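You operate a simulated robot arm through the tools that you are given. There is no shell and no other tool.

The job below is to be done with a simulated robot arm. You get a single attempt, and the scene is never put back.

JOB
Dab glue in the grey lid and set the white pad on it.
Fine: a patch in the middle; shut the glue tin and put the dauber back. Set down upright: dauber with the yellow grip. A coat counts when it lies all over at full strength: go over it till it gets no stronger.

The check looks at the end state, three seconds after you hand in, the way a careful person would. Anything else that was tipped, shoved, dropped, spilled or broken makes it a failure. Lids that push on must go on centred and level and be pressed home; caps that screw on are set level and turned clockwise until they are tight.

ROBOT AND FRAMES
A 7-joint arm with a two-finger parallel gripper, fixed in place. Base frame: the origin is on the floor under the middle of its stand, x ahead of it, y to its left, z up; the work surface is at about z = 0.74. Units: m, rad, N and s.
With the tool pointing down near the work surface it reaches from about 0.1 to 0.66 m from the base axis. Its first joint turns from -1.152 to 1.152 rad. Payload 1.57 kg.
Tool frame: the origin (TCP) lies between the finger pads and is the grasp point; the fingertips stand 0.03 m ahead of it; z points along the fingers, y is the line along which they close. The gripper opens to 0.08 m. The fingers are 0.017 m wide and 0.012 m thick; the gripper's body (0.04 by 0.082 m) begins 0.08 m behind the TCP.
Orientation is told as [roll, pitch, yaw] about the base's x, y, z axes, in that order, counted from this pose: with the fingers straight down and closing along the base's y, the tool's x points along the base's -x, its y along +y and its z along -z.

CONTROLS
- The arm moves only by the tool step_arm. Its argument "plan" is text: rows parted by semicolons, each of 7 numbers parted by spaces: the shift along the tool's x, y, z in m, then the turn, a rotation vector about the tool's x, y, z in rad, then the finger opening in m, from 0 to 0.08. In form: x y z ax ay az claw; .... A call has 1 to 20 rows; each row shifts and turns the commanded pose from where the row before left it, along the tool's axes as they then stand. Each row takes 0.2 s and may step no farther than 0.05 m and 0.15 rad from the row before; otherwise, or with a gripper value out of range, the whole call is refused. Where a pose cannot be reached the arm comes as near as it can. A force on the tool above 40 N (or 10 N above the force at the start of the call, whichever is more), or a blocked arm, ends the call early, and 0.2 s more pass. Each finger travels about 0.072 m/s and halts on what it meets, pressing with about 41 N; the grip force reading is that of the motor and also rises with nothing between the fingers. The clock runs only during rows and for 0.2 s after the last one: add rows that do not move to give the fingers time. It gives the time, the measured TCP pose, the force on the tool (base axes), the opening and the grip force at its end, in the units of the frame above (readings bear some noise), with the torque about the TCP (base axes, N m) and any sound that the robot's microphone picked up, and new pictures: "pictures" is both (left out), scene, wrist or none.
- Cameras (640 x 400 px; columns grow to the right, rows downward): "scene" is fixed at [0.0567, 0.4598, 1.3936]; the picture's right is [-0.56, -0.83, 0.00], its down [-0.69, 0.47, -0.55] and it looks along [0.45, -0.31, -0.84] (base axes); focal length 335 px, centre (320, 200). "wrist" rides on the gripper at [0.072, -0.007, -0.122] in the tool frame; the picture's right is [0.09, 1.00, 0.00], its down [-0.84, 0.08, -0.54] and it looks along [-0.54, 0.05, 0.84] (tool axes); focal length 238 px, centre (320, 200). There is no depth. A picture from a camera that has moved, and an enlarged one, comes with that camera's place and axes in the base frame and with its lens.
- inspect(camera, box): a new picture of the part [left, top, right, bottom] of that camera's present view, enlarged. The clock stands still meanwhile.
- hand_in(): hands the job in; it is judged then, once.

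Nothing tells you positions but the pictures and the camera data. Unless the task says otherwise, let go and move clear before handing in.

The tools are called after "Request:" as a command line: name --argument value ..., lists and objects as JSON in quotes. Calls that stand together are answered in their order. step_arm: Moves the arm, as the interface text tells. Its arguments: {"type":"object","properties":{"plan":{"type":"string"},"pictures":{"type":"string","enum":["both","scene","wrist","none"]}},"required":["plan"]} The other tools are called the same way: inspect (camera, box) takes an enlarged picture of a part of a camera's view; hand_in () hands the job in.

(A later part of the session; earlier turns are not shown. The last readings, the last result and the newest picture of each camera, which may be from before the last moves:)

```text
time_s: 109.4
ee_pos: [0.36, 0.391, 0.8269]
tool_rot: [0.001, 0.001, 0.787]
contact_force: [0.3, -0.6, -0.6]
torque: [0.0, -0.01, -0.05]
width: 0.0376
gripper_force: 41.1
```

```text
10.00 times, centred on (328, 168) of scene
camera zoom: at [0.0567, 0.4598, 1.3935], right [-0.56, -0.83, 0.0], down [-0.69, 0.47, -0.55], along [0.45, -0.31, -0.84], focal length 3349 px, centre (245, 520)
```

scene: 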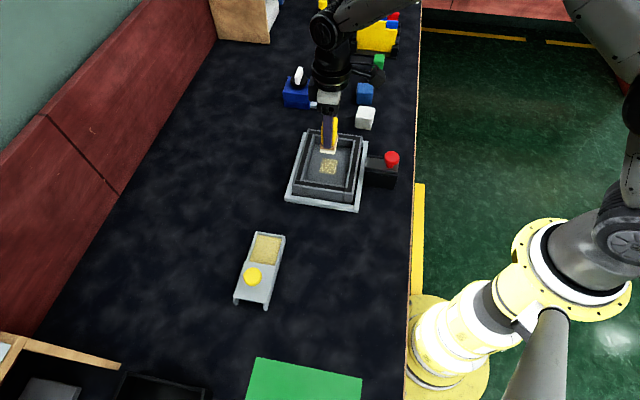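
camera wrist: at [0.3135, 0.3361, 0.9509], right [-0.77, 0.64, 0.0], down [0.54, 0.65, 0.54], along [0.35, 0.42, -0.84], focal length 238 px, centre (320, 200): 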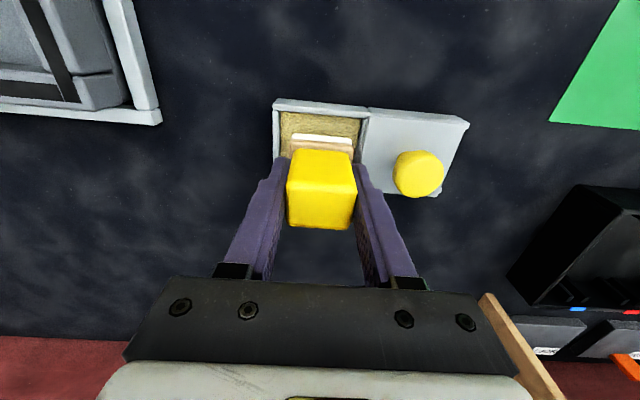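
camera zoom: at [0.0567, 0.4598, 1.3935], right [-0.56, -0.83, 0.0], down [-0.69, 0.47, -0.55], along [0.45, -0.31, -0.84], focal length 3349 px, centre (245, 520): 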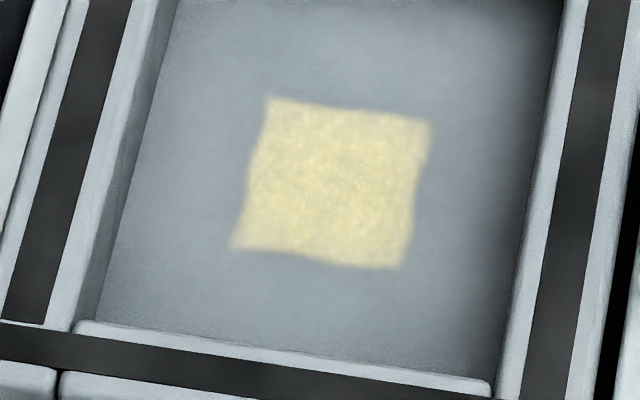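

It's clearly stronger and more textured now, so it's still building up and I'll keep going.

Request:
step_arm --plan "0 0 0.008 0 0 0 0.0; 0 0 0.005 0 0 0 0.0; 0 0 0.003 0 0 0 0.0; 0 0 0.001 0 0 0 0.0; 0 0 0 0 0 0 0.0; 0 0 0 0 0 0 0.0; 0 0 0 0 0 0 0.0" --pictures "none"

Request:
step_arm --plan "0 0 -0.004 0 0 0 0.0; 0 0 -0.01 0 0 0 0.0; 0 0 -0.02 0 0 0 0.0; 0 0 -0.02 0 0 0 0.0; 0 0 -0.02 0 0 0 0.0; 0.003 -0.008 0 0 0 0 0.0; 0.00686 -0.01855 0 0 0 0 0.0; 0.00686 -0.01855 0 0 0 0 0.0; 0.00686 -0.01855 0 0 0 0 0.0; 0.00686 -0.01855 0 0 0 0 0.0; 0.00686 -0.01855 0 0 0 0 0.0; 0.00686 -0.01855 0 0 0 0 0.0; 0.00686 -0.01855 0 0 0 0 0.0; 0.00686 -0.01855 0 0 0 0 0.0; 0.00686 -0.01855 0 0 0 0 0.0; 0.00686 -0.01855 0 0 0 0 0.0; 0.00686 -0.01855 0 0 0 0 0.0; 0.00686 -0.01855 0 0 0 0 0.0; 0.0038 -0.0105 0 0 0 0 0.0; 0 0 0 0 0 0 0.0" --pictures "none"

Request:
step_arm --plan "0 0 0.025 0 0 0 0.0; 0 0 0.025 0 0 0 0.0; 0 0 0.015 0 0 0 0.0; 0 0 0.007 0 0 0 0.0; 0 0 0 0 0 0 0.0; 0.006 0.004 -0.008 0 0 0 0.0; 0 0 0.008 0 0 0 0.0; 0 0 0 0 0 0 0.0; -0.012 0 -0.008 0 0 0 0.0; 0 0 0.008 0 0 0 0.0; 0 0 0 0 0 0 0.0; 0 -0.008 -0.008 0 0 0 0.0; 0 0 0.008 0 0 0 0.0; 0 0 0 0 0 0 0.0; 0.012 0 -0.008 0 0 0 0.0; 0 0 0.008 0 0 0 0.0; 0 0 0 0 0 0 0.0; -0.006 0.004 -0.02 0 0 0 0.0; 0 0 -0.03 0 0 0 0.0; 0 0 -0.022 0 0 0 0.0" --pictures "none"

Request:
inspect --camera "scene" --box '[305, 148, 350, 188]'

Request:
step_arm --plan "0 0 0.025 0 0 0 0.0; 0 0 0.025 0 0 0 0.0; 0 0 0.015 0 0 0 0.0; 0 0 0.007 0 0 0 0.0; 0 0 0 0 0 0 0.0; 0.004 0.003 -0.008 0 0 0 0.0; 0 0 0.008 0 0 0 0.0; 0 0 0 0 0 0 0.0; -0.008 0 -0.008 0 0 0 0.0; 0 0 0.008 0 0 0 0.0; 0 0 0 0 0 0 0.0; 0 -0.006 -0.008 0 0 0 0.0; 0 0 0.008 0 0 0 0.0; 0 0 0 0 0 0 0.0; 0.008 0 -0.008 0 0 0 0.0; 0 0 0.008 0 0 0 0.0; 0 0 0 0 0 0 0.0; -0.004 0.003 -0.02 0 0 0 0.0; 0 0 -0.03 0 0 0 0.0; 0 0 -0.022 0 0 0 0.0" --pictures "none"

Request:
inspect --camera "scene" --box '[305, 148, 350, 188]'

```text
time_s: 111.0
ee_pos: [0.3606, 0.3911, 0.8129]
tool_rot: [-0.001, -0.002, 0.786]
contact_force: [-1.4, -1.5, 12.4]
torque: [-0.14, 0.08, -0.01]
width: 0.0371
gripper_force: 41.0
```

```text
time_s: 115.2
ee_pos: [0.4679, 0.1568, 0.8847]
tool_rot: [-0.001, 0.0, 0.786]
contact_force: [-0.3, 0.5, -0.1]
torque: [0.0, 0.02, -0.02]
width: 0.0375
gripper_force: 41.2
```

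```text
time_s: 119.4
ee_pos: [0.466, 0.1572, 0.8846]
tool_rot: [0.001, 0.0, 0.785]
contact_force: [-0.1, 0.0, -0.9]
torque: [0.02, 0.03, 0.05]
width: 0.0372
gripper_force: 40.4
```

```text
10.00 times, centred on (328, 168) of scene
camera zoom: at [0.0567, 0.4598, 1.3936], right [-0.56, -0.83, 0.0], down [-0.69, 0.47, -0.55], along [0.45, -0.31, -0.84], focal length 3349 px, centre (245, 520)
```

zoom: 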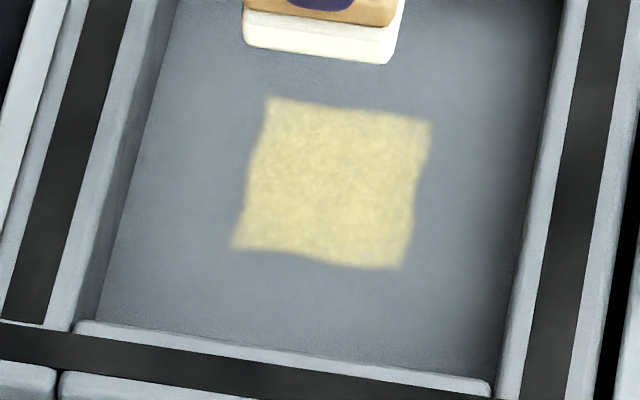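

```text
time_s: 123.6
ee_pos: [0.4681, 0.1569, 0.8851]
tool_rot: [0.0, -0.001, 0.784]
contact_force: [-0.6, -0.1, -2.0]
torque: [-0.01, 0.0, 0.0]
width: 0.0375
gripper_force: 41.2
```

```text
10.00 times, centred on (328, 168) of scene
camera zoom: at [0.0567, 0.4598, 1.3936], right [-0.56, -0.83, 0.0], down [-0.69, 0.47, -0.55], along [0.45, -0.31, -0.84], focal length 3349 px, centre (245, 520)
```

zoom: 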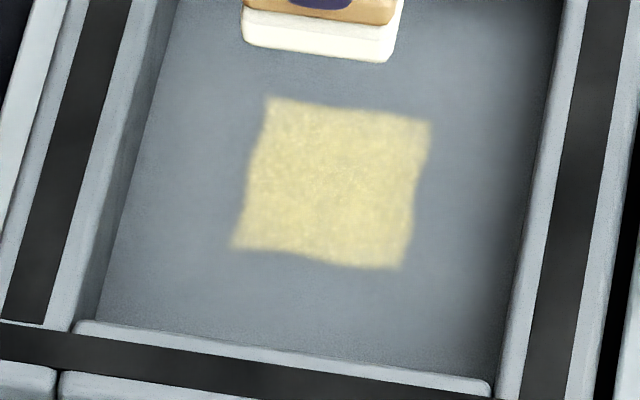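

Request:
step_arm --plan "-0.003 0.008 0 0 0 0 0.0; -0.00686 0.01855 0 0 0 0 0.0; -0.00686 0.01855 0 0 0 0 0.0; -0.00686 0.01855 0 0 0 0 0.0; -0.00686 0.01855 0 0 0 0 0.0; -0.00686 0.01855 0 0 0 0 0.0; -0.00686 0.01855 0 0 0 0 0.0; -0.00686 0.01855 0 0 0 0 0.0; -0.00686 0.01855 0 0 0 0 0.0; -0.00686 0.01855 0 0 0 0 0.0; -0.00686 0.01855 0 0 0 0 0.0; -0.00686 0.01855 0 0 0 0 0.0; -0.00686 0.01855 0 0 0 0 0.0; -0.0038 0.0105 0 0 0 0 0.0; 0 0 0.02 0 0 0 0.0; 0 0 0.02 0 0 0 0.0; 0 0 0.017 0 0 0 0.0; 0 0 0 0 0 0 0.0" --pictures "none"

Request:
inspect --camera "scene" --box '[305, 148, 350, 188]'

Request:
step_arm --plan "0 0 0.008 0 0 0 0.0; 0 0 0.005 0 0 0 0.0; 0 0 0.003 0 0 0 0.0; 0 0 0.001 0 0 0 0.0; 0 0 0 0 0 0 0.0; 0 0 0 0 0 0 0.0; 0 0 0 0 0 0 0.0" --pictures "none"

Request:
step_arm --plan "0 0 -0.004 0 0 0 0.0; 0 0 -0.01 0 0 0 0.0; 0 0 -0.02 0 0 0 0.0; 0 0 -0.02 0 0 0 0.0; 0 0 -0.02 0 0 0 0.0; 0.003 -0.008 0 0 0 0 0.0; 0.00686 -0.01855 0 0 0 0 0.0; 0.00686 -0.01855 0 0 0 0 0.0; 0.00686 -0.01855 0 0 0 0 0.0; 0.00686 -0.01855 0 0 0 0 0.0; 0.00686 -0.01855 0 0 0 0 0.0; 0.00686 -0.01855 0 0 0 0 0.0; 0.00686 -0.01855 0 0 0 0 0.0; 0.00686 -0.01855 0 0 0 0 0.0; 0.00686 -0.01855 0 0 0 0 0.0; 0.00686 -0.01855 0 0 0 0 0.0; 0.00686 -0.01855 0 0 0 0 0.0; 0.00686 -0.01855 0 0 0 0 0.0; 0.0038 -0.0105 0 0 0 0 0.0; 0 0 0 0 0 0 0.0" --pictures "none"

Request:
step_arm --plan "0 0 0.025 0 0 0 0.0; 0 0 0.025 0 0 0 0.0; 0 0 0.015 0 0 0 0.0; 0 0 0.007 0 0 0 0.0; 0 0 0 0 0 0 0.0; 0.006 0.004 -0.008 0 0 0 0.0; 0 0 0.008 0 0 0 0.0; 0 0 0 0 0 0 0.0; -0.012 0 -0.008 0 0 0 0.0; 0 0 0.008 0 0 0 0.0; 0 0 0 0 0 0 0.0; 0 -0.008 -0.008 0 0 0 0.0; 0 0 0.008 0 0 0 0.0; 0 0 0 0 0 0 0.0; 0.012 0 -0.008 0 0 0 0.0; 0 0 0.008 0 0 0 0.0; 0 0 0 0 0 0 0.0; -0.006 0.004 -0.02 0 0 0 0.0; 0 0 -0.03 0 0 0 0.0; 0 0 -0.022 0 0 0 0.0" --pictures "none"

Request:
inspect --camera "scene" --box '[305, 148, 350, 188]'

```text
time_s: 127.4
ee_pos: [0.3603, 0.3903, 0.8268]
tool_rot: [0.001, 0.001, 0.787]
contact_force: [-0.9, 0.2, -1.0]
torque: [0.01, 0.02, -0.01]
width: 0.0375
gripper_force: 40.8
```

```text
10.00 times, centred on (328, 168) of scene
camera zoom: at [0.0567, 0.4598, 1.3935], right [-0.56, -0.83, 0.0], down [-0.69, 0.47, -0.55], along [0.45, -0.31, -0.84], focal length 3349 px, centre (245, 520)
```

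zoom: 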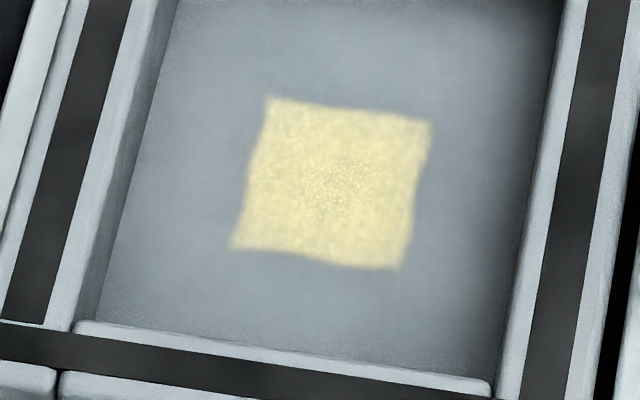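

```text
time_s: 129.0
ee_pos: [0.3595, 0.3915, 0.8115]
tool_rot: [0.002, -0.003, 0.784]
contact_force: [-2.2, -1.2, 9.8]
torque: [-0.04, 0.0, -0.01]
width: 0.0373
gripper_force: 40.8
```

```text
time_s: 133.2
ee_pos: [0.4673, 0.1554, 0.8845]
tool_rot: [0.001, -0.001, 0.784]
contact_force: [-0.1, -0.3, -0.7]
torque: [0.01, 0.0, 0.0]
width: 0.0376
gripper_force: 41.2
```

```text
time_s: 137.4
ee_pos: [0.4672, 0.1571, 0.8855]
tool_rot: [0.0, -0.002, 0.785]
contact_force: [0.9, 0.1, -1.2]
torque: [0.01, -0.02, 0.0]
width: 0.0372
gripper_force: 41.0
```

```text
10.00 times, centred on (328, 168) of scene
camera zoom: at [0.0567, 0.4598, 1.3936], right [-0.56, -0.83, 0.0], down [-0.69, 0.47, -0.55], along [0.45, -0.31, -0.84], focal length 3349 px, centre (245, 520)
```

zoom: 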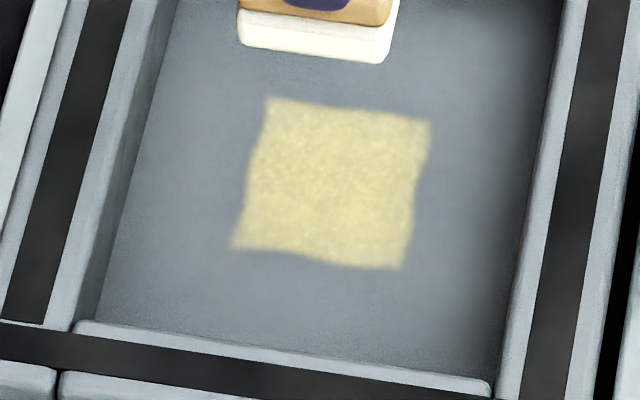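

Each unshadowed view has been a bit stronger so far, so I'll keep adding dabs and reloads and then compare again.

Request:
step_arm --plan "0 0 0.025 0 0 0 0.0; 0 0 0.025 0 0 0 0.0; 0 0 0.015 0 0 0 0.0; 0 0 0.007 0 0 0 0.0; 0 0 0 0 0 0 0.0; 0.004 0.003 -0.008 0 0 0 0.0; 0 0 0.008 0 0 0 0.0; 0 0 0 0 0 0 0.0; -0.008 0 -0.008 0 0 0 0.0; 0 0 0.008 0 0 0 0.0; 0 0 0 0 0 0 0.0; 0 -0.006 -0.008 0 0 0 0.0; 0 0 0.008 0 0 0 0.0; 0 0 0 0 0 0 0.0; 0.008 0 -0.008 0 0 0 0.0; 0 0 0.008 0 0 0 0.0; 0 0 0 0 0 0 0.0; -0.004 0.003 -0.02 0 0 0 0.0; 0 0 -0.03 0 0 0 0.0; 0 0 -0.022 0 0 0 0.0" --pictures "none"

Request:
step_arm --plan "-0.003 0.008 0 0 0 0 0.0; -0.00686 0.01855 0 0 0 0 0.0; -0.00686 0.01855 0 0 0 0 0.0; -0.00686 0.01855 0 0 0 0 0.0; -0.00686 0.01855 0 0 0 0 0.0; -0.00686 0.01855 0 0 0 0 0.0; -0.00686 0.01855 0 0 0 0 0.0; -0.00686 0.01855 0 0 0 0 0.0; -0.00686 0.01855 0 0 0 0 0.0; -0.00686 0.01855 0 0 0 0 0.0; -0.00686 0.01855 0 0 0 0 0.0; -0.00686 0.01855 0 0 0 0 0.0; -0.00686 0.01855 0 0 0 0 0.0; -0.0038 0.0105 0 0 0 0 0.0; 0 0 0.02 0 0 0 0.0; 0 0 0.02 0 0 0 0.0; 0 0 0.017 0 0 0 0.0; 0 0 0 0 0 0 0.0" --pictures "none"

Request:
inspect --camera "scene" --box '[305, 148, 350, 188]'

Request:
inspect --camera "wrist" --box '[220, 60, 440, 230]'

```text
time_s: 141.6
ee_pos: [0.467, 0.1556, 0.885]
tool_rot: [0.0, 0.0, 0.787]
contact_force: [0.1, -0.7, -1.0]
torque: [-0.02, 0.04, -0.01]
width: 0.0373
gripper_force: 40.5
```

```text
time_s: 145.4
ee_pos: [0.3607, 0.3919, 0.8293]
tool_rot: [0.0, -0.002, 0.786]
contact_force: [-0.2, 0.3, -0.6]
torque: [0.01, 0.01, 0.0]
width: 0.0373
gripper_force: 40.9
```

```text
10.00 times, centred on (328, 168) of scene
camera zoom: at [0.0567, 0.4598, 1.3935], right [-0.56, -0.83, 0.0], down [-0.69, 0.47, -0.55], along [0.45, -0.31, -0.84], focal length 3349 px, centre (245, 520)
```

zoom: 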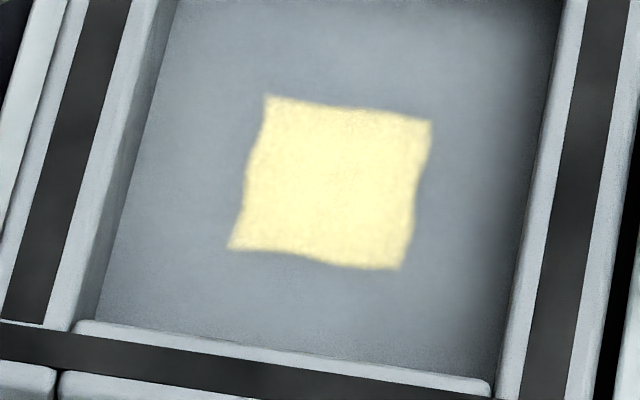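

```text
2.35 times, centred on (330, 145) of wrist
camera zoom: at [0.3127, 0.3363, 0.9508], right [-0.77, 0.64, 0.0], down [0.54, 0.65, 0.54], along [0.35, 0.42, -0.84], focal length 561 px, centre (296, 329)
```

zoom: 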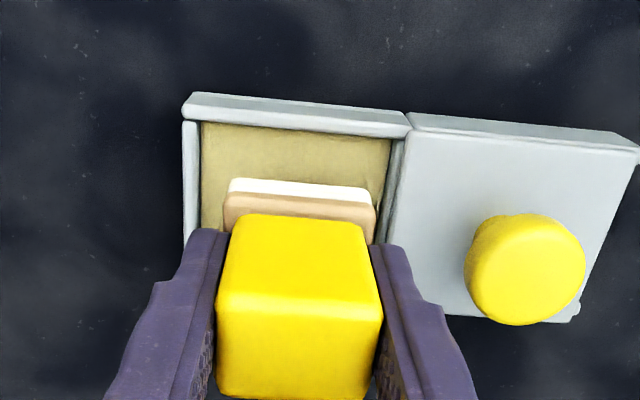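

The patch jumped to a strong, crisp coat. I'll do one more load and round to confirm it no longer changes.

Request:
step_arm --plan "0 0 0.008 0 0 0 0.0; 0 0 0.005 0 0 0 0.0; 0 0 0.003 0 0 0 0.0; 0 0 0.001 0 0 0 0.0; 0 0 0 0 0 0 0.0; 0 0 0 0 0 0 0.0; 0 0 0 0 0 0 0.0" --pictures "none"

Request:
step_arm --plan "0 0 -0.004 0 0 0 0.0; 0 0 -0.01 0 0 0 0.0; 0 0 -0.02 0 0 0 0.0; 0 0 -0.02 0 0 0 0.0; 0 0 -0.02 0 0 0 0.0; 0.003 -0.008 0 0 0 0 0.0; 0.00686 -0.01855 0 0 0 0 0.0; 0.00686 -0.01855 0 0 0 0 0.0; 0.00686 -0.01855 0 0 0 0 0.0; 0.00686 -0.01855 0 0 0 0 0.0; 0.00686 -0.01855 0 0 0 0 0.0; 0.00686 -0.01855 0 0 0 0 0.0; 0.00686 -0.01855 0 0 0 0 0.0; 0.00686 -0.01855 0 0 0 0 0.0; 0.00686 -0.01855 0 0 0 0 0.0; 0.00686 -0.01855 0 0 0 0 0.0; 0.00686 -0.01855 0 0 0 0 0.0; 0.00686 -0.01855 0 0 0 0 0.0; 0.0038 -0.0105 0 0 0 0 0.0; 0 0 0 0 0 0 0.0" --pictures "none"

Request:
inspect --camera "scene" --box '[305, 148, 350, 188]'

Request:
step_arm --plan "0 0 0.025 0 0 0 0.0; 0 0 0.025 0 0 0 0.0; 0 0 0.015 0 0 0 0.0; 0 0 0.007 0 0 0 0.0; 0 0 0 0 0 0 0.0; 0.006 0.004 -0.008 0 0 0 0.0; 0 0 0.008 0 0 0 0.0; 0 0 0 0 0 0 0.0; -0.012 0 -0.008 0 0 0 0.0; 0 0 0.008 0 0 0 0.0; 0 0 0 0 0 0 0.0; 0 -0.008 -0.008 0 0 0 0.0; 0 0 0.008 0 0 0 0.0; 0 0 0 0 0 0 0.0; 0.012 0 -0.008 0 0 0 0.0; 0 0 0.008 0 0 0 0.0; 0 0 0 0 0 0 0.0; -0.006 0.004 -0.02 0 0 0 0.0; 0 0 -0.03 0 0 0 0.0; 0 0 -0.022 0 0 0 0.0" --pictures "none"

Request:
inspect --camera "scene" --box '[305, 148, 350, 188]'

Request:
inspect --camera "wrist" --box '[180, 30, 460, 280]'

```text
time_s: 147.0
ee_pos: [0.3602, 0.3917, 0.8122]
tool_rot: [-0.001, -0.003, 0.785]
contact_force: [-2.4, -2.1, 9.2]
torque: [-0.01, 0.02, 0.01]
width: 0.0376
gripper_force: 40.6
```

```text
time_s: 151.2
ee_pos: [0.4676, 0.1558, 0.8851]
tool_rot: [0.002, 0.001, 0.785]
contact_force: [0.7, 0.2, -0.6]
torque: [-0.03, 0.03, -0.02]
width: 0.0374
gripper_force: 40.9
```

```text
10.00 times, centred on (328, 168) of scene
camera zoom: at [0.0567, 0.4598, 1.3936], right [-0.56, -0.83, 0.0], down [-0.69, 0.47, -0.55], along [0.45, -0.31, -0.84], focal length 3349 px, centre (245, 520)
```

zoom: 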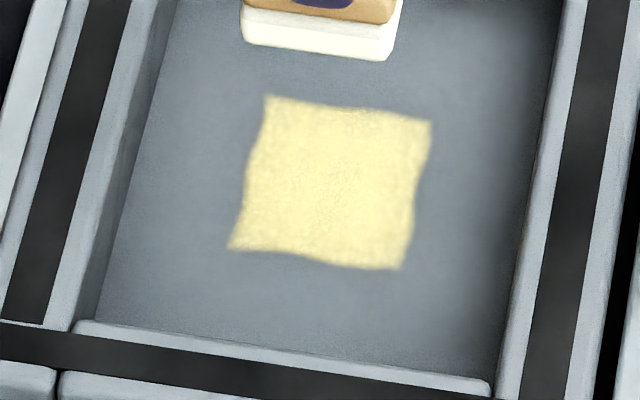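

```text
time_s: 155.4
ee_pos: [0.4658, 0.1581, 0.8866]
tool_rot: [0.002, 0.0, 0.785]
contact_force: [-0.1, 0.1, -1.2]
torque: [0.02, 0.0, 0.01]
width: 0.0374
gripper_force: 40.3
```

```text
10.00 times, centred on (328, 168) of scene
camera zoom: at [0.0567, 0.4598, 1.3936], right [-0.56, -0.83, 0.0], down [-0.69, 0.47, -0.55], along [0.45, -0.31, -0.84], focal length 3349 px, centre (245, 520)
```

zoom: 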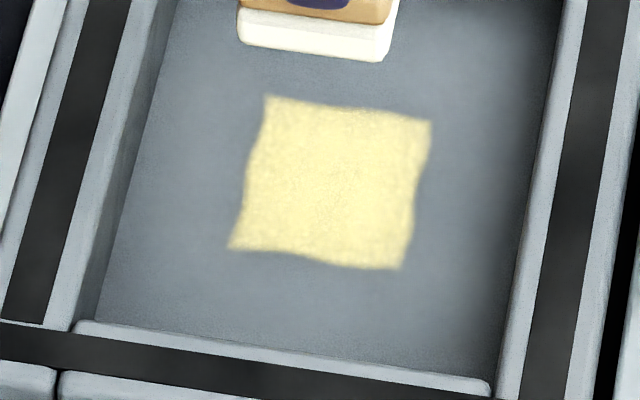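

```text
1.60 times, centred on (320, 155) of wrist
camera zoom: at [0.4204, 0.1026, 1.0084], right [-0.77, 0.64, 0.0], down [0.54, 0.65, 0.54], along [0.35, 0.42, -0.84], focal length 381 px, centre (320, 272)
```

zoom: 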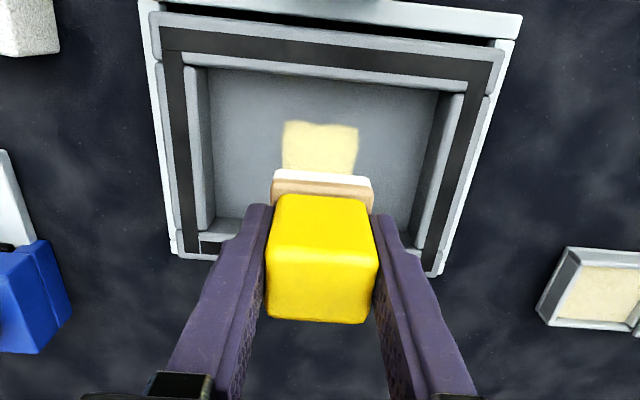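

Before and after this round look identical, but it jumped after a plateau once before. I'll do another round, then check in unshadowed light.

Request:
step_arm --plan "0 0 0.025 0 0 0 0.0; 0 0 0.025 0 0 0 0.0; 0 0 0.015 0 0 0 0.0; 0 0 0.007 0 0 0 0.0; 0 0 0 0 0 0 0.0; 0.004 0.003 -0.008 0 0 0 0.0; 0 0 0.008 0 0 0 0.0; 0 0 0 0 0 0 0.0; -0.008 0 -0.008 0 0 0 0.0; 0 0 0.008 0 0 0 0.0; 0 0 0 0 0 0 0.0; 0 -0.006 -0.008 0 0 0 0.0; 0 0 0.008 0 0 0 0.0; 0 0 0 0 0 0 0.0; 0.008 0 -0.008 0 0 0 0.0; 0 0 0.008 0 0 0 0.0; 0 0 0 0 0 0 0.0; -0.004 0.003 -0.02 0 0 0 0.0; 0 0 -0.03 0 0 0 0.0; 0 0 -0.022 0 0 0 0.0" --pictures "none"

Request:
step_arm --plan "-0.003 0.008 0 0 0 0 0.0; -0.00686 0.01855 0 0 0 0 0.0; -0.00686 0.01855 0 0 0 0 0.0; -0.00686 0.01855 0 0 0 0 0.0; -0.00686 0.01855 0 0 0 0 0.0; -0.00686 0.01855 0 0 0 0 0.0; -0.00686 0.01855 0 0 0 0 0.0; -0.00686 0.01855 0 0 0 0 0.0; -0.00686 0.01855 0 0 0 0 0.0; -0.00686 0.01855 0 0 0 0 0.0; -0.00686 0.01855 0 0 0 0 0.0; -0.00686 0.01855 0 0 0 0 0.0; -0.00686 0.01855 0 0 0 0 0.0; -0.0038 0.0105 0 0 0 0 0.0; 0 0 0.02 0 0 0 0.0; 0 0 0.02 0 0 0 0.0; 0 0 0.017 0 0 0 0.0; 0 0 0 0 0 0 0.0" --pictures "none"

Request:
inspect --camera "scene" --box '[305, 148, 350, 188]'

Request:
inspect --camera "wrist" --box '[220, 60, 440, 230]'

```text
time_s: 159.6
ee_pos: [0.4668, 0.1565, 0.8836]
tool_rot: [0.001, 0.0, 0.785]
contact_force: [0.7, -0.8, -0.5]
torque: [0.0, 0.01, -0.02]
width: 0.0374
gripper_force: 41.4
```

```text
time_s: 163.4
ee_pos: [0.3598, 0.3906, 0.828]
tool_rot: [-0.001, 0.001, 0.786]
contact_force: [-0.4, 0.2, -0.7]
torque: [0.01, -0.03, -0.04]
width: 0.0374
gripper_force: 40.9
```

```text
10.00 times, centred on (328, 168) of scene
camera zoom: at [0.0567, 0.4598, 1.3935], right [-0.56, -0.83, 0.0], down [-0.69, 0.47, -0.55], along [0.45, -0.31, -0.84], focal length 3349 px, centre (245, 520)
```

zoom: 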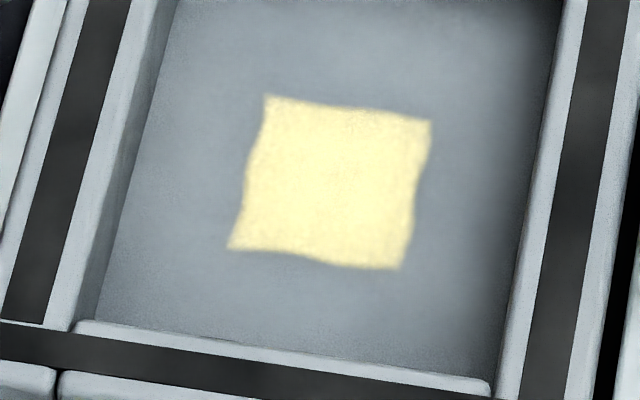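

```text
2.35 times, centred on (330, 145) of wrist
camera zoom: at [0.312, 0.3362, 0.9514], right [-0.77, 0.64, 0.0], down [0.54, 0.65, 0.54], along [0.35, 0.42, -0.84], focal length 561 px, centre (296, 329)
```

zoom: 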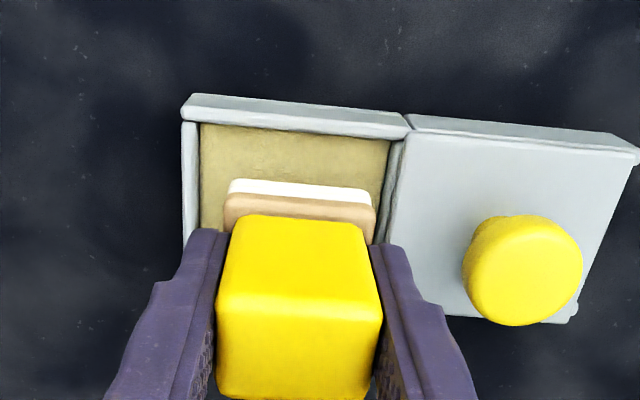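

The coat hasn't changed after ten more dabs, so it's at full strength. Now I'll raise the dauber and carry it back to its original spot.

Request:
step_arm --plan "0 0 -0.017 0 0 0 0.0; 0 0 -0.02 0 0 0 0.0; 0 0 -0.02 0 0 0 0.0; 0 0 0 0 0 0.045 0.0; 0 0 0 0 0 0.045 0.0; 0.01 -0.003 0 0 0 0 0.0; 0.0191 -0.0054 0 0 0 0 0.0; 0.0191 -0.0054 0 0 0 0 0.0; 0.0191 -0.0054 0 0 0 0 0.0; 0.0191 -0.0054 0 0 0 0 0.0; 0.0191 -0.0054 0 0 0 0 0.0; 0.0191 -0.0054 0 0 0 0 0.0; 0.0191 -0.0054 0 0 0 0 0.0; 0.0091 -0.0024 0 0 0 0 0.0; 0 0 0.02 0 0 0 0.0; 0 0 0.02 0 0 0 0.0; 0 0 0.02 0 0 0 0.0; 0 0 0 0 0 0 0.0" --pictures "both"

Request:
inspect --camera "scene" --box '[310, 205, 380, 275]'

Request:
inspect --camera "scene" --box '[220, 190, 320, 320]'

```text
time_s: 167.2
ee_pos: [0.2704, 0.2607, 0.8261]
tool_rot: [0.0, -0.001, 0.695]
contact_force: [0.2, -1.0, -1.3]
torque: [0.0, 0.0, 0.04]
width: 0.0375
gripper_force: 41.4
camera wrist: at [0.2183, 0.21, 0.948], right [-0.71, 0.71, 0.0], down [0.59, 0.6, 0.54], along [0.38, 0.38, -0.84], focal length 238 px, centre (320, 200)
```

scene: 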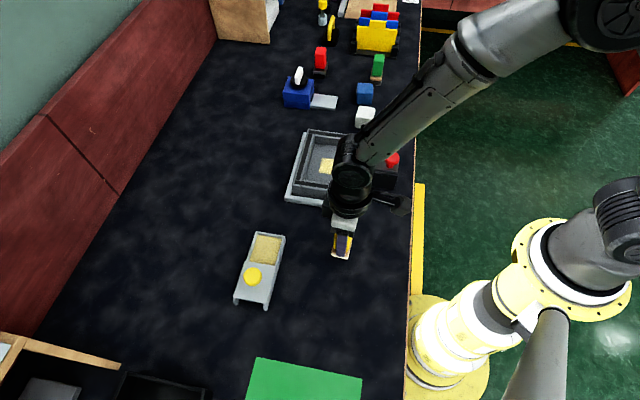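
wrist: 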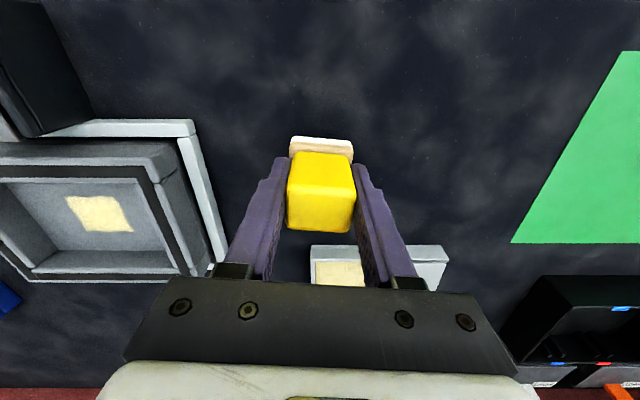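

```text
5.71 times, centred on (345, 240) of scene
camera zoom: at [0.0567, 0.4598, 1.3936], right [-0.56, -0.83, 0.0], down [-0.69, 0.47, -0.55], along [0.45, -0.31, -0.84], focal length 1914 px, centre (177, -29)
```

zoom: 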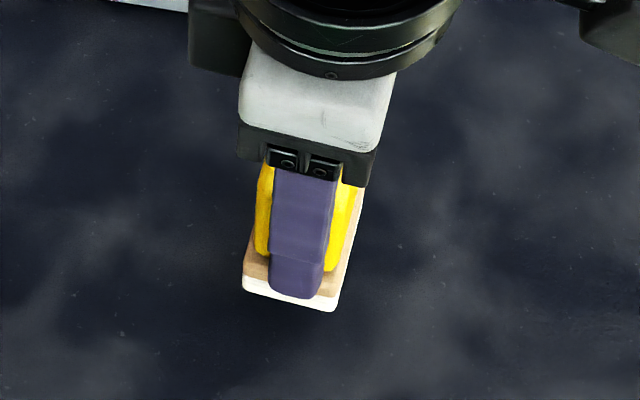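

```text
3.08 times, centred on (270, 255) of scene
camera zoom: at [0.0567, 0.4598, 1.3936], right [-0.56, -0.83, 0.0], down [-0.69, 0.47, -0.55], along [0.45, -0.31, -0.84], focal length 1030 px, centre (474, 31)
```

zoom: 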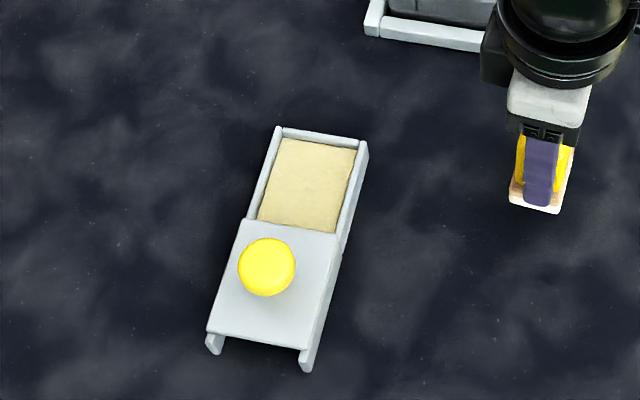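

Both the tin and the lid look fine. I'll lower the dauber gently onto its spot.

Request:
step_arm --plan "0 0 0.012 0 0 0 0.0; 0 0 0.01 0 0 0 0.0; 0 0 0.005 0 0 0 0.0; 0 0 0.002 0 0 0 0.0; 0 0 0 0 0 0 0.0" --pictures "none"

Request:
step_arm --plan "0 0 0.001 0 0 0 0.0; 0 0 0.001 0 0 0 0.0; 0 0 0 0 0 0 0.0" --pictures "none"

```text
time_s: 168.4
ee_pos: [0.2695, 0.2597, 0.7957]
tool_rot: [-0.001, 0.0, 0.694]
contact_force: [-0.6, 0.6, -1.9]
torque: [-0.01, 0.01, 0.01]
width: 0.0375
gripper_force: 41.7
```

```text
time_s: 169.2
ee_pos: [0.2701, 0.2602, 0.794]
tool_rot: [-0.001, 0.0, 0.695]
contact_force: [0.2, -0.6, 1.3]
torque: [-0.04, -0.01, -0.04]
width: 0.0374
gripper_force: 41.5
```

Request:
step_arm --plan "0 0 0.001 0 0 0 0.0; 0 0 0 0 0 0 0.0" --pictures "scene"

Request:
inspect --camera "scene" --box '[325, 225, 365, 270]'

```text
time_s: 169.8
ee_pos: [0.2693, 0.259, 0.7935]
tool_rot: [-0.001, -0.002, 0.693]
contact_force: [-4.4, -5.6, 19.0]
torque: [-0.15, 0.02, -0.01]
width: 0.0374
gripper_force: 41.1
```

scene: 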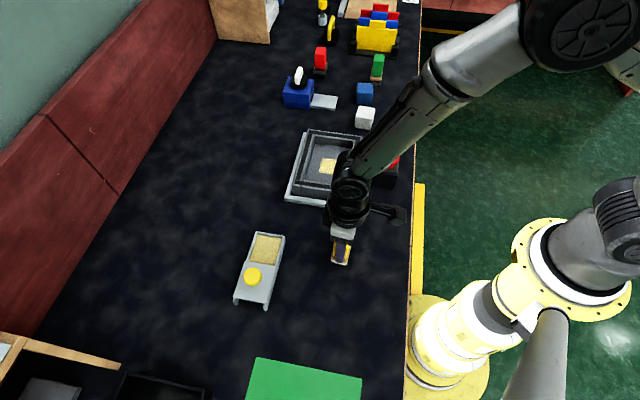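

```text
8.89 times, centred on (345, 248) of scene
camera zoom: at [0.0565, 0.4595, 1.3937], right [-0.56, -0.83, 0.0], down [-0.69, 0.47, -0.55], along [0.45, -0.31, -0.84], focal length 2977 px, centre (98, -222)
```

zoom: 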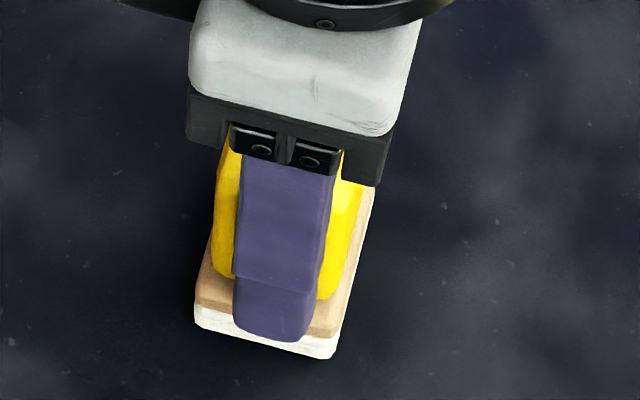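

It's seated. I'll ease off a millimetre, open the fingers and rise clear.

Request:
step_arm --plan "0 0 -0.001 0 0 0 0.0; 0 0 0 0 0 0 0.0; 0 0 0 0 0 0 0.04; 0 0 0 0 0 0 0.045; 0 0 0 0 0 0 0.06; 0 0 0 0 0 0 0.08; 0 0 0 0 0 0 0.08; 0 0 -0.02 0 0 0 0.08; 0 0 -0.035 0 0 0 0.08; 0 0 -0.04 0 0 0 0.08; 0 0 0 0 0 0 0.08" --pictures "both"

Request:
inspect --camera "scene" --box '[325, 225, 365, 270]'

Request:
inspect --camera "wrist" --box '[270, 90, 370, 170]'

```text
time_s: 172.2
ee_pos: [0.2691, 0.2593, 0.8889]
tool_rot: [0.0, 0.001, 0.694]
contact_force: [0.1, 0.2, -0.5]
torque: [-0.01, -0.01, -0.04]
width: 0.0801
gripper_force: 0.0
camera wrist: at [0.218, 0.209, 1.0125], right [-0.71, 0.71, 0.0], down [0.59, 0.6, 0.54], along [0.38, 0.38, -0.84], focal length 238 px, centre (320, 200)
```

scene: 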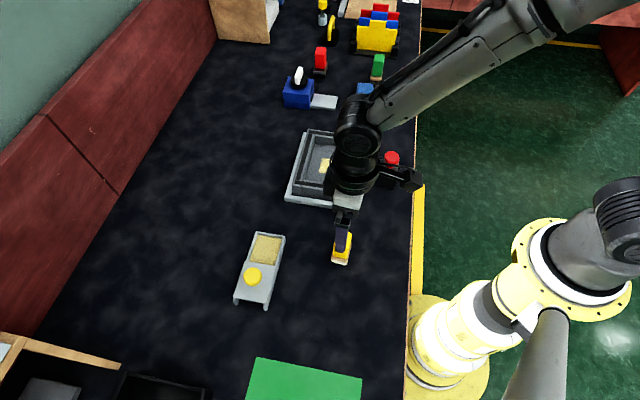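
wrist: 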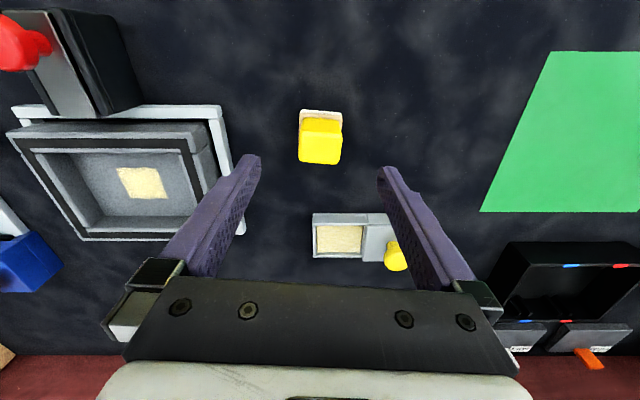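

```text
8.89 times, centred on (345, 248) of scene
camera zoom: at [0.0567, 0.4598, 1.3936], right [-0.56, -0.83, 0.0], down [-0.69, 0.47, -0.55], along [0.45, -0.31, -0.84], focal length 2977 px, centre (98, -222)
```

zoom: 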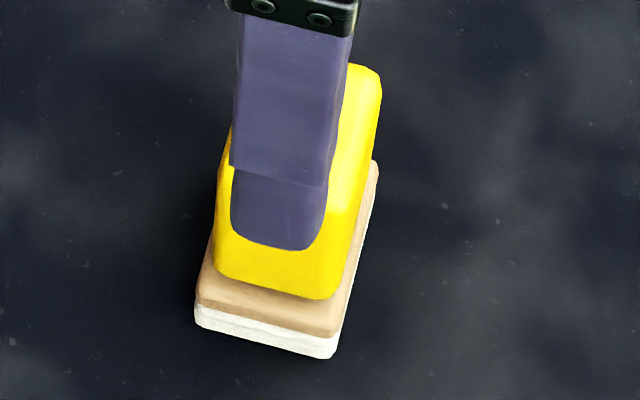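

```text
5.00 times, centred on (320, 130) of wrist
camera zoom: at [0.218, 0.209, 1.0125], right [-0.71, 0.71, 0.0], down [0.59, 0.6, 0.54], along [0.38, 0.38, -0.84], focal length 1192 px, centre (320, 550)
```

zoom: 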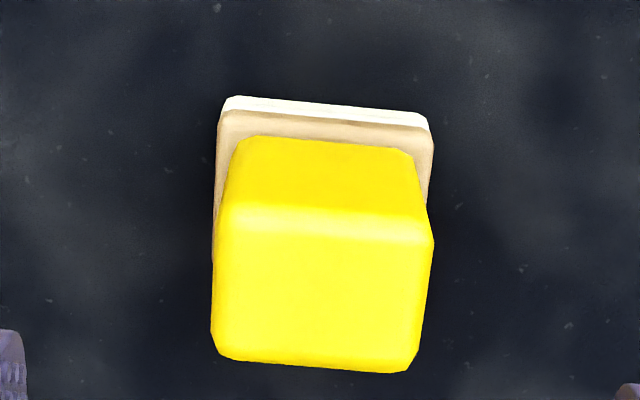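

The dauber stands upright in its place. Now I'll move over the tin lid's knob to close the tin.

Request:
step_arm --plan "0 0 0 0 0 -0.09 0.08; -0.0317 0.0198 0 0 0 0 0.08; -0.0317 0.0198 0 0 0 0 0.08; -0.0317 0.0198 0 0 0 0 0.08; -0.0317 0.0198 0 0 0 0 0.08; -0.0317 0.0198 0 0 0 0 0.08; 0 0 0 0 0 0 0.08" --pictures "both"

Request:
inspect --camera "wrist" --box '[180, 60, 430, 180]'

Request:
inspect --camera "scene" --box '[325, 225, 365, 270]'

```text
time_s: 173.8
ee_pos: [0.3105, 0.4404, 0.8904]
tool_rot: [0.001, 0.001, 0.785]
contact_force: [1.2, 0.2, 0.1]
torque: [0.0, 0.03, 0.01]
width: 0.0798
gripper_force: 0.0
camera wrist: at [0.2642, 0.3869, 1.0127], right [-0.77, 0.64, 0.0], down [0.54, 0.65, 0.54], along [0.35, 0.42, -0.84], focal length 238 px, centre (320, 200)
```

scene: 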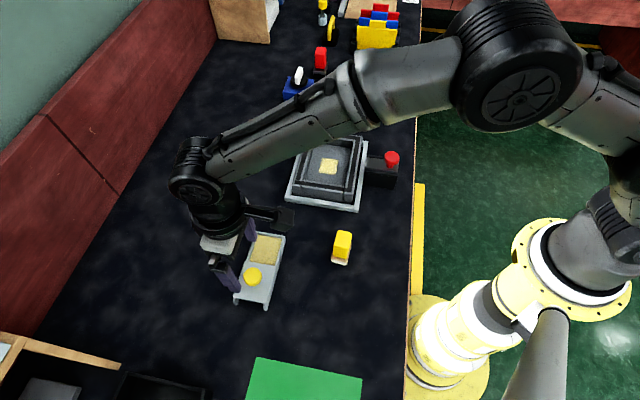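
wrist: 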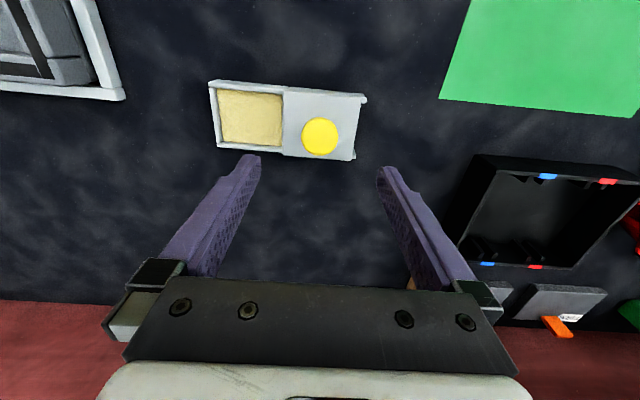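

```text
2.56 times, centred on (305, 120) of wrist
camera zoom: at [0.2642, 0.3869, 1.0127], right [-0.77, 0.64, 0.0], down [0.54, 0.65, 0.54], along [0.35, 0.42, -0.84], focal length 610 px, centre (358, 405)
```

zoom: 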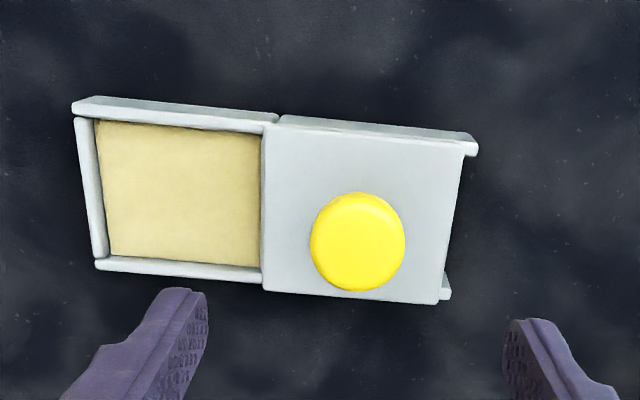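

```text
8.89 times, centred on (345, 248) of scene
camera zoom: at [0.0567, 0.4598, 1.3936], right [-0.56, -0.83, 0.0], down [-0.69, 0.47, -0.55], along [0.45, -0.31, -0.84], focal length 2977 px, centre (98, -222)
```

zoom: 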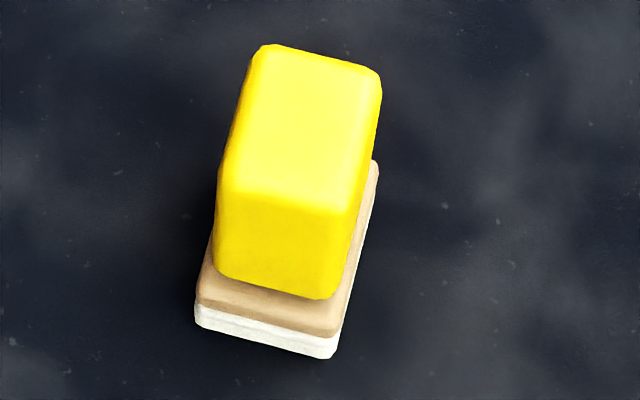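

The knob is exactly under the TCP. I'll descend and grip it.

Request:
step_arm --plan "0 0 0.025 0 0 0 0.08; 0 0 0.025 0 0 0 0.08; 0 0 0.02 0 0 0 0.08; 0 0 0.012 0 0 0 0.08; 0 0 0.002 0 0 0 0.08; 0 0 0 0 0 0 0.06; 0 0 0 0 0 0 0.045; 0 0 0 0 0 0 0.03; 0 0 0 0 0 0 0.025; 0 0 0 0 0 0 0.025" --pictures "both"

```text
time_s: 176.0
ee_pos: [0.3121, 0.4425, 0.8039]
tool_rot: [0.001, 0.001, 0.786]
contact_force: [1.4, -0.3, -0.2]
torque: [0.05, -0.03, -0.01]
width: 0.0326
gripper_force: 41.0
camera wrist: at [0.2652, 0.3875, 0.9279], right [-0.77, 0.64, 0.0], down [0.54, 0.65, 0.54], along [0.35, 0.42, -0.84], focal length 238 px, centre (320, 200)
```

scene: 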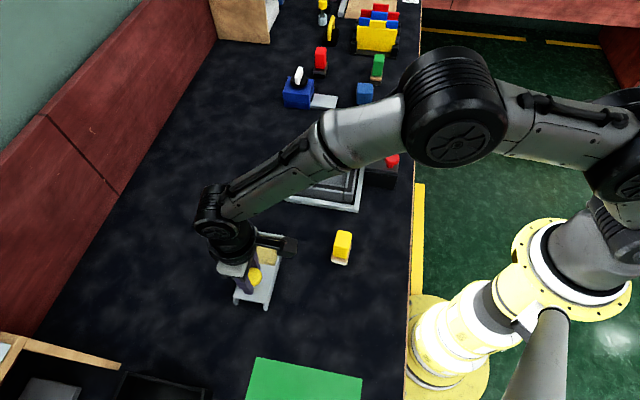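
wrist: 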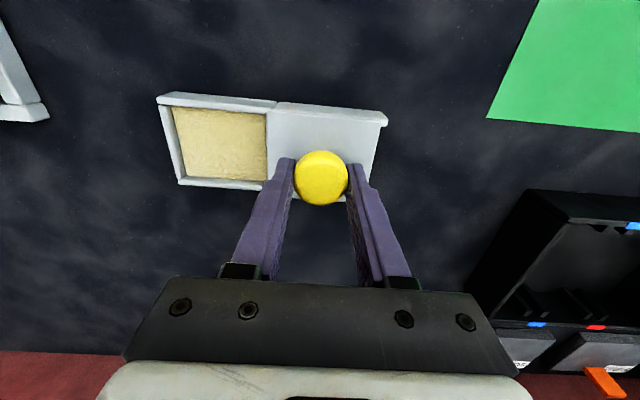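

Knob gripped. Sliding the lid back along the rails.

Request:
step_arm --plan "0 -0.004 0 0 0 0 0.025; 0 -0.007 0 0 0 0 0.025; 0 -0.008 0 0 0 0 0.025; 0 -0.008 0 0 0 0 0.025; 0 -0.008 0 0 0 0 0.025; 0 -0.008 0 0 0 0 0.025; 0 -0.008 0 0 0 0 0.025; 0 -0.008 0 0 0 0 0.025; 0 -0.005 0 0 0 0 0.025; 0 0 0 0 0 0 0.025" --pictures "both"

Request:
inspect --camera "wrist" --box '[230, 80, 500, 220]'

Request:
inspect --camera "scene" --box '[220, 190, 320, 320]'

```text
time_s: 178.2
ee_pos: [0.3581, 0.3974, 0.8043]
tool_rot: [0.001, -0.002, 0.787]
contact_force: [3.4, 3.6, -5.6]
torque: [0.22, -0.15, -0.02]
width: 0.0329
gripper_force: 40.9
camera wrist: at [0.3108, 0.3417, 0.9279], right [-0.77, 0.64, 0.0], down [0.54, 0.65, 0.54], along [0.35, 0.42, -0.84], focal length 238 px, centre (320, 200)
```

scene: 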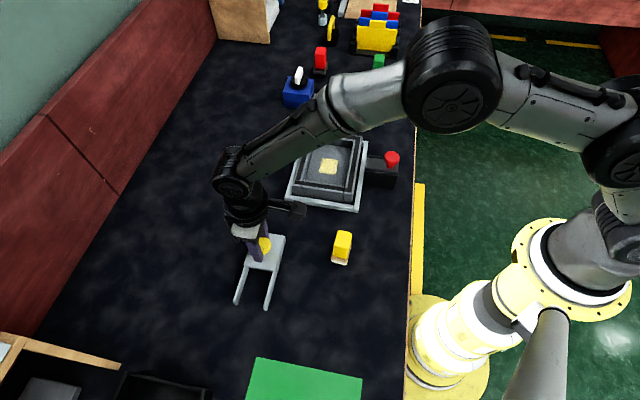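
wrist: 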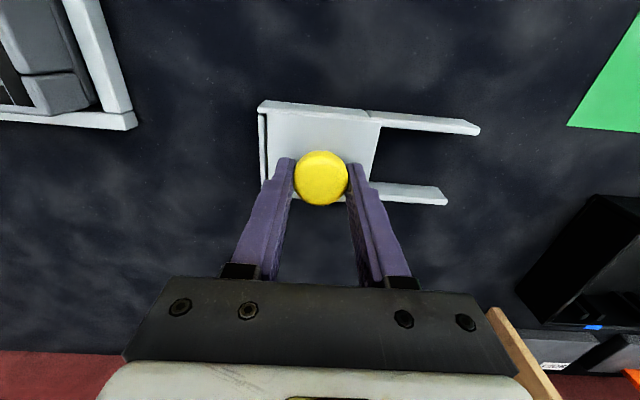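

```text
2.37 times, centred on (365, 150) of wrist
camera zoom: at [0.3108, 0.3417, 0.9279], right [-0.77, 0.64, 0.0], down [0.54, 0.65, 0.54], along [0.35, 0.42, -0.84], focal length 565 px, centre (213, 318)
```

zoom: 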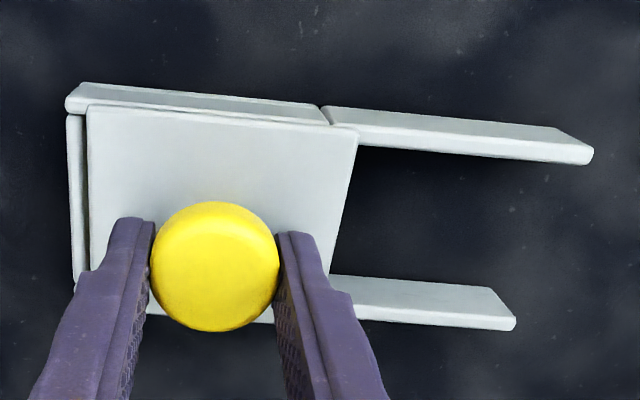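

```text
3.08 times, centred on (270, 255) of scene
camera zoom: at [0.0568, 0.4599, 1.3935], right [-0.56, -0.83, 0.0], down [-0.69, 0.47, -0.55], along [0.45, -0.31, -0.84], focal length 1030 px, centre (474, 31)
```

zoom: 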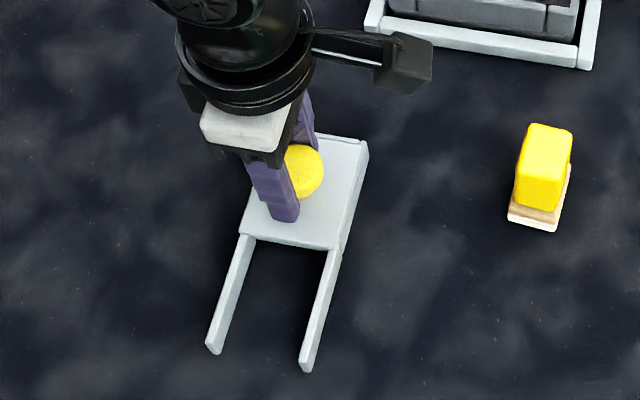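

About 6 mm remains. I'll push on slowly to the stop.

Request:
step_arm --plan "0 -0.003 0 0 0 0 0.025; 0 -0.002 0 0 0 0 0.025; 0 -0.001 0 0 0 0 0.025; 0 0 0 0 0 0 0.025" --pictures "none"

Request:
inspect --camera "wrist" --box '[230, 80, 500, 220]'

Request:
inspect --camera "scene" --box '[220, 190, 320, 320]'

```text
time_s: 179.2
ee_pos: [0.3613, 0.3913, 0.8047]
tool_rot: [-0.001, -0.001, 0.785]
contact_force: [1.4, 2.0, -3.6]
torque: [0.15, -0.11, 0.0]
width: 0.0329
gripper_force: 40.8
```

```text
2.37 times, centred on (365, 150) of wrist
camera zoom: at [0.3151, 0.3376, 0.928], right [-0.77, 0.64, 0.0], down [0.54, 0.65, 0.54], along [0.35, 0.42, -0.84], focal length 565 px, centre (213, 318)
```

zoom: 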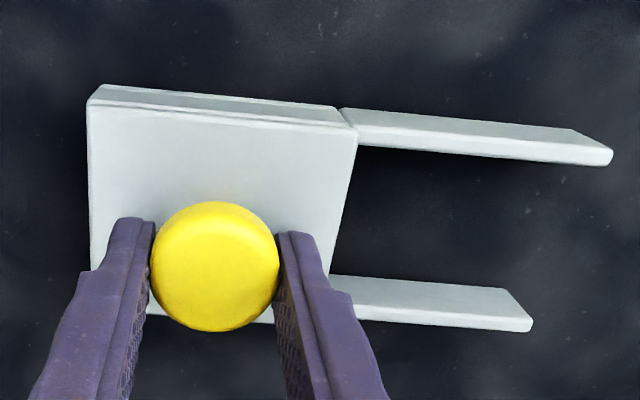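

```text
3.08 times, centred on (270, 255) of scene
camera zoom: at [0.0568, 0.4599, 1.3935], right [-0.56, -0.83, 0.0], down [-0.69, 0.47, -0.55], along [0.45, -0.31, -0.84], focal length 1030 px, centre (474, 31)
```

zoom: 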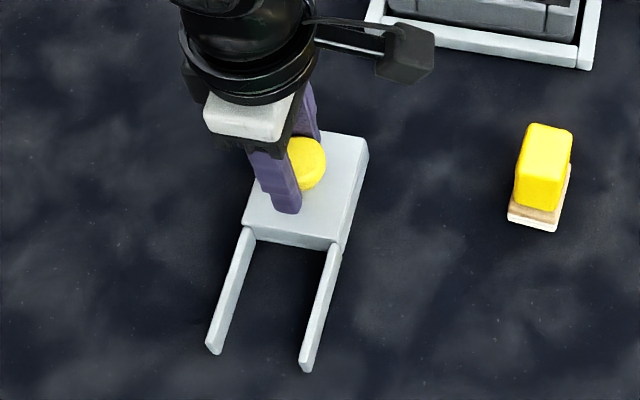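

The lid edge lines up with the tin end, and the position matches the original. I'll nudge 1 mm to feel for the stop.

Request:
step_arm --plan "0 -0.001 0 0 0 0 0.025; 0 0 0 0 0 0 0.025" --pictures "none"

Request:
inspect --camera "wrist" --box '[250, 90, 330, 200]'

```text
time_s: 179.8
ee_pos: [0.3624, 0.3917, 0.8052]
tool_rot: [0.0, 0.002, 0.787]
contact_force: [0.4, 1.0, -3.3]
torque: [0.03, 0.04, 0.02]
width: 0.033
gripper_force: 40.6
```

```text
3.64 times, centred on (290, 145) of wrist
camera zoom: at [0.3158, 0.3369, 0.928], right [-0.77, 0.64, 0.0], down [0.54, 0.65, 0.54], along [0.35, 0.42, -0.84], focal length 867 px, centre (429, 400)
```

zoom: 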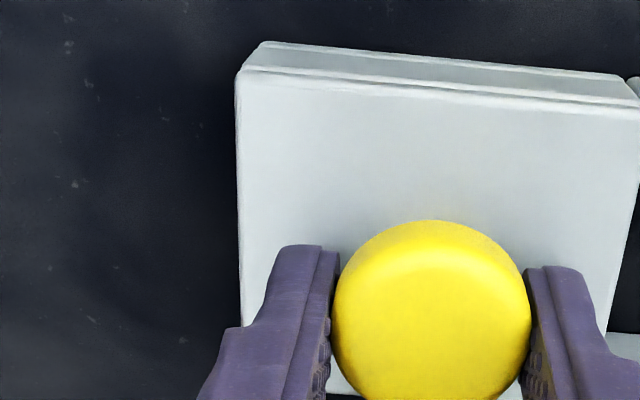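

Request:
step_arm --plan "0 -0.0008 0 0 0 0 0.025; 0 0 0 0 0 0 0.025" --pictures "none"

```text
time_s: 180.4
ee_pos: [0.3639, 0.3904, 0.8043]
tool_rot: [0.001, 0.002, 0.784]
contact_force: [-2.4, 0.1, 0.8]
torque: [-0.02, 0.07, -0.01]
width: 0.033
gripper_force: 41.0
```

Request:
inspect --camera "wrist" --box '[250, 90, 330, 200]'

Request:
inspect --camera "scene" --box '[235, 210, 300, 290]'

```text
3.64 times, centred on (290, 145) of wrist
camera zoom: at [0.3162, 0.3366, 0.928], right [-0.77, 0.64, 0.0], down [0.54, 0.65, 0.54], along [0.35, 0.42, -0.84], focal length 867 px, centre (429, 400)
```

zoom: 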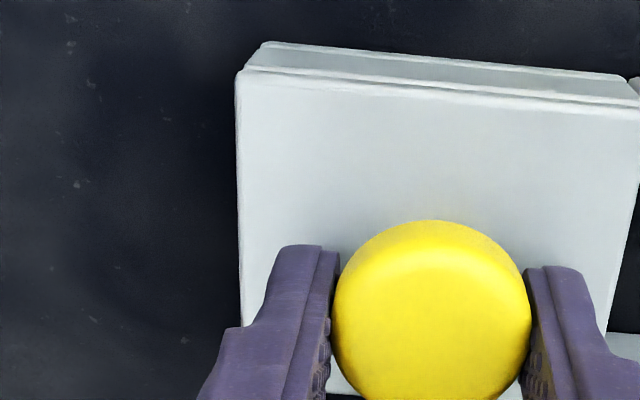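

```text
5.00 times, centred on (268, 250) of scene
camera zoom: at [0.0566, 0.4598, 1.3935], right [-0.56, -0.83, 0.0], down [-0.69, 0.47, -0.55], along [0.45, -0.31, -0.84], focal length 1674 px, centre (582, -50)
```

zoom: 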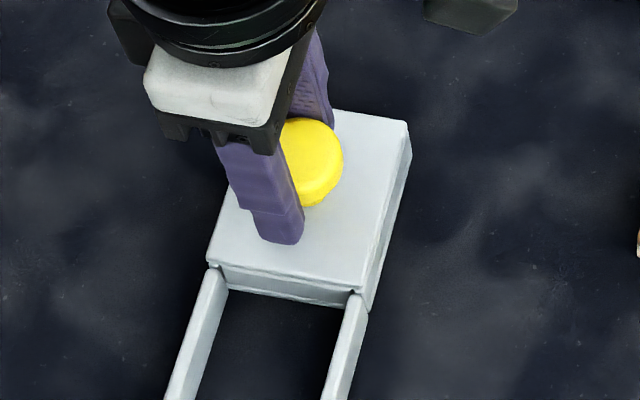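

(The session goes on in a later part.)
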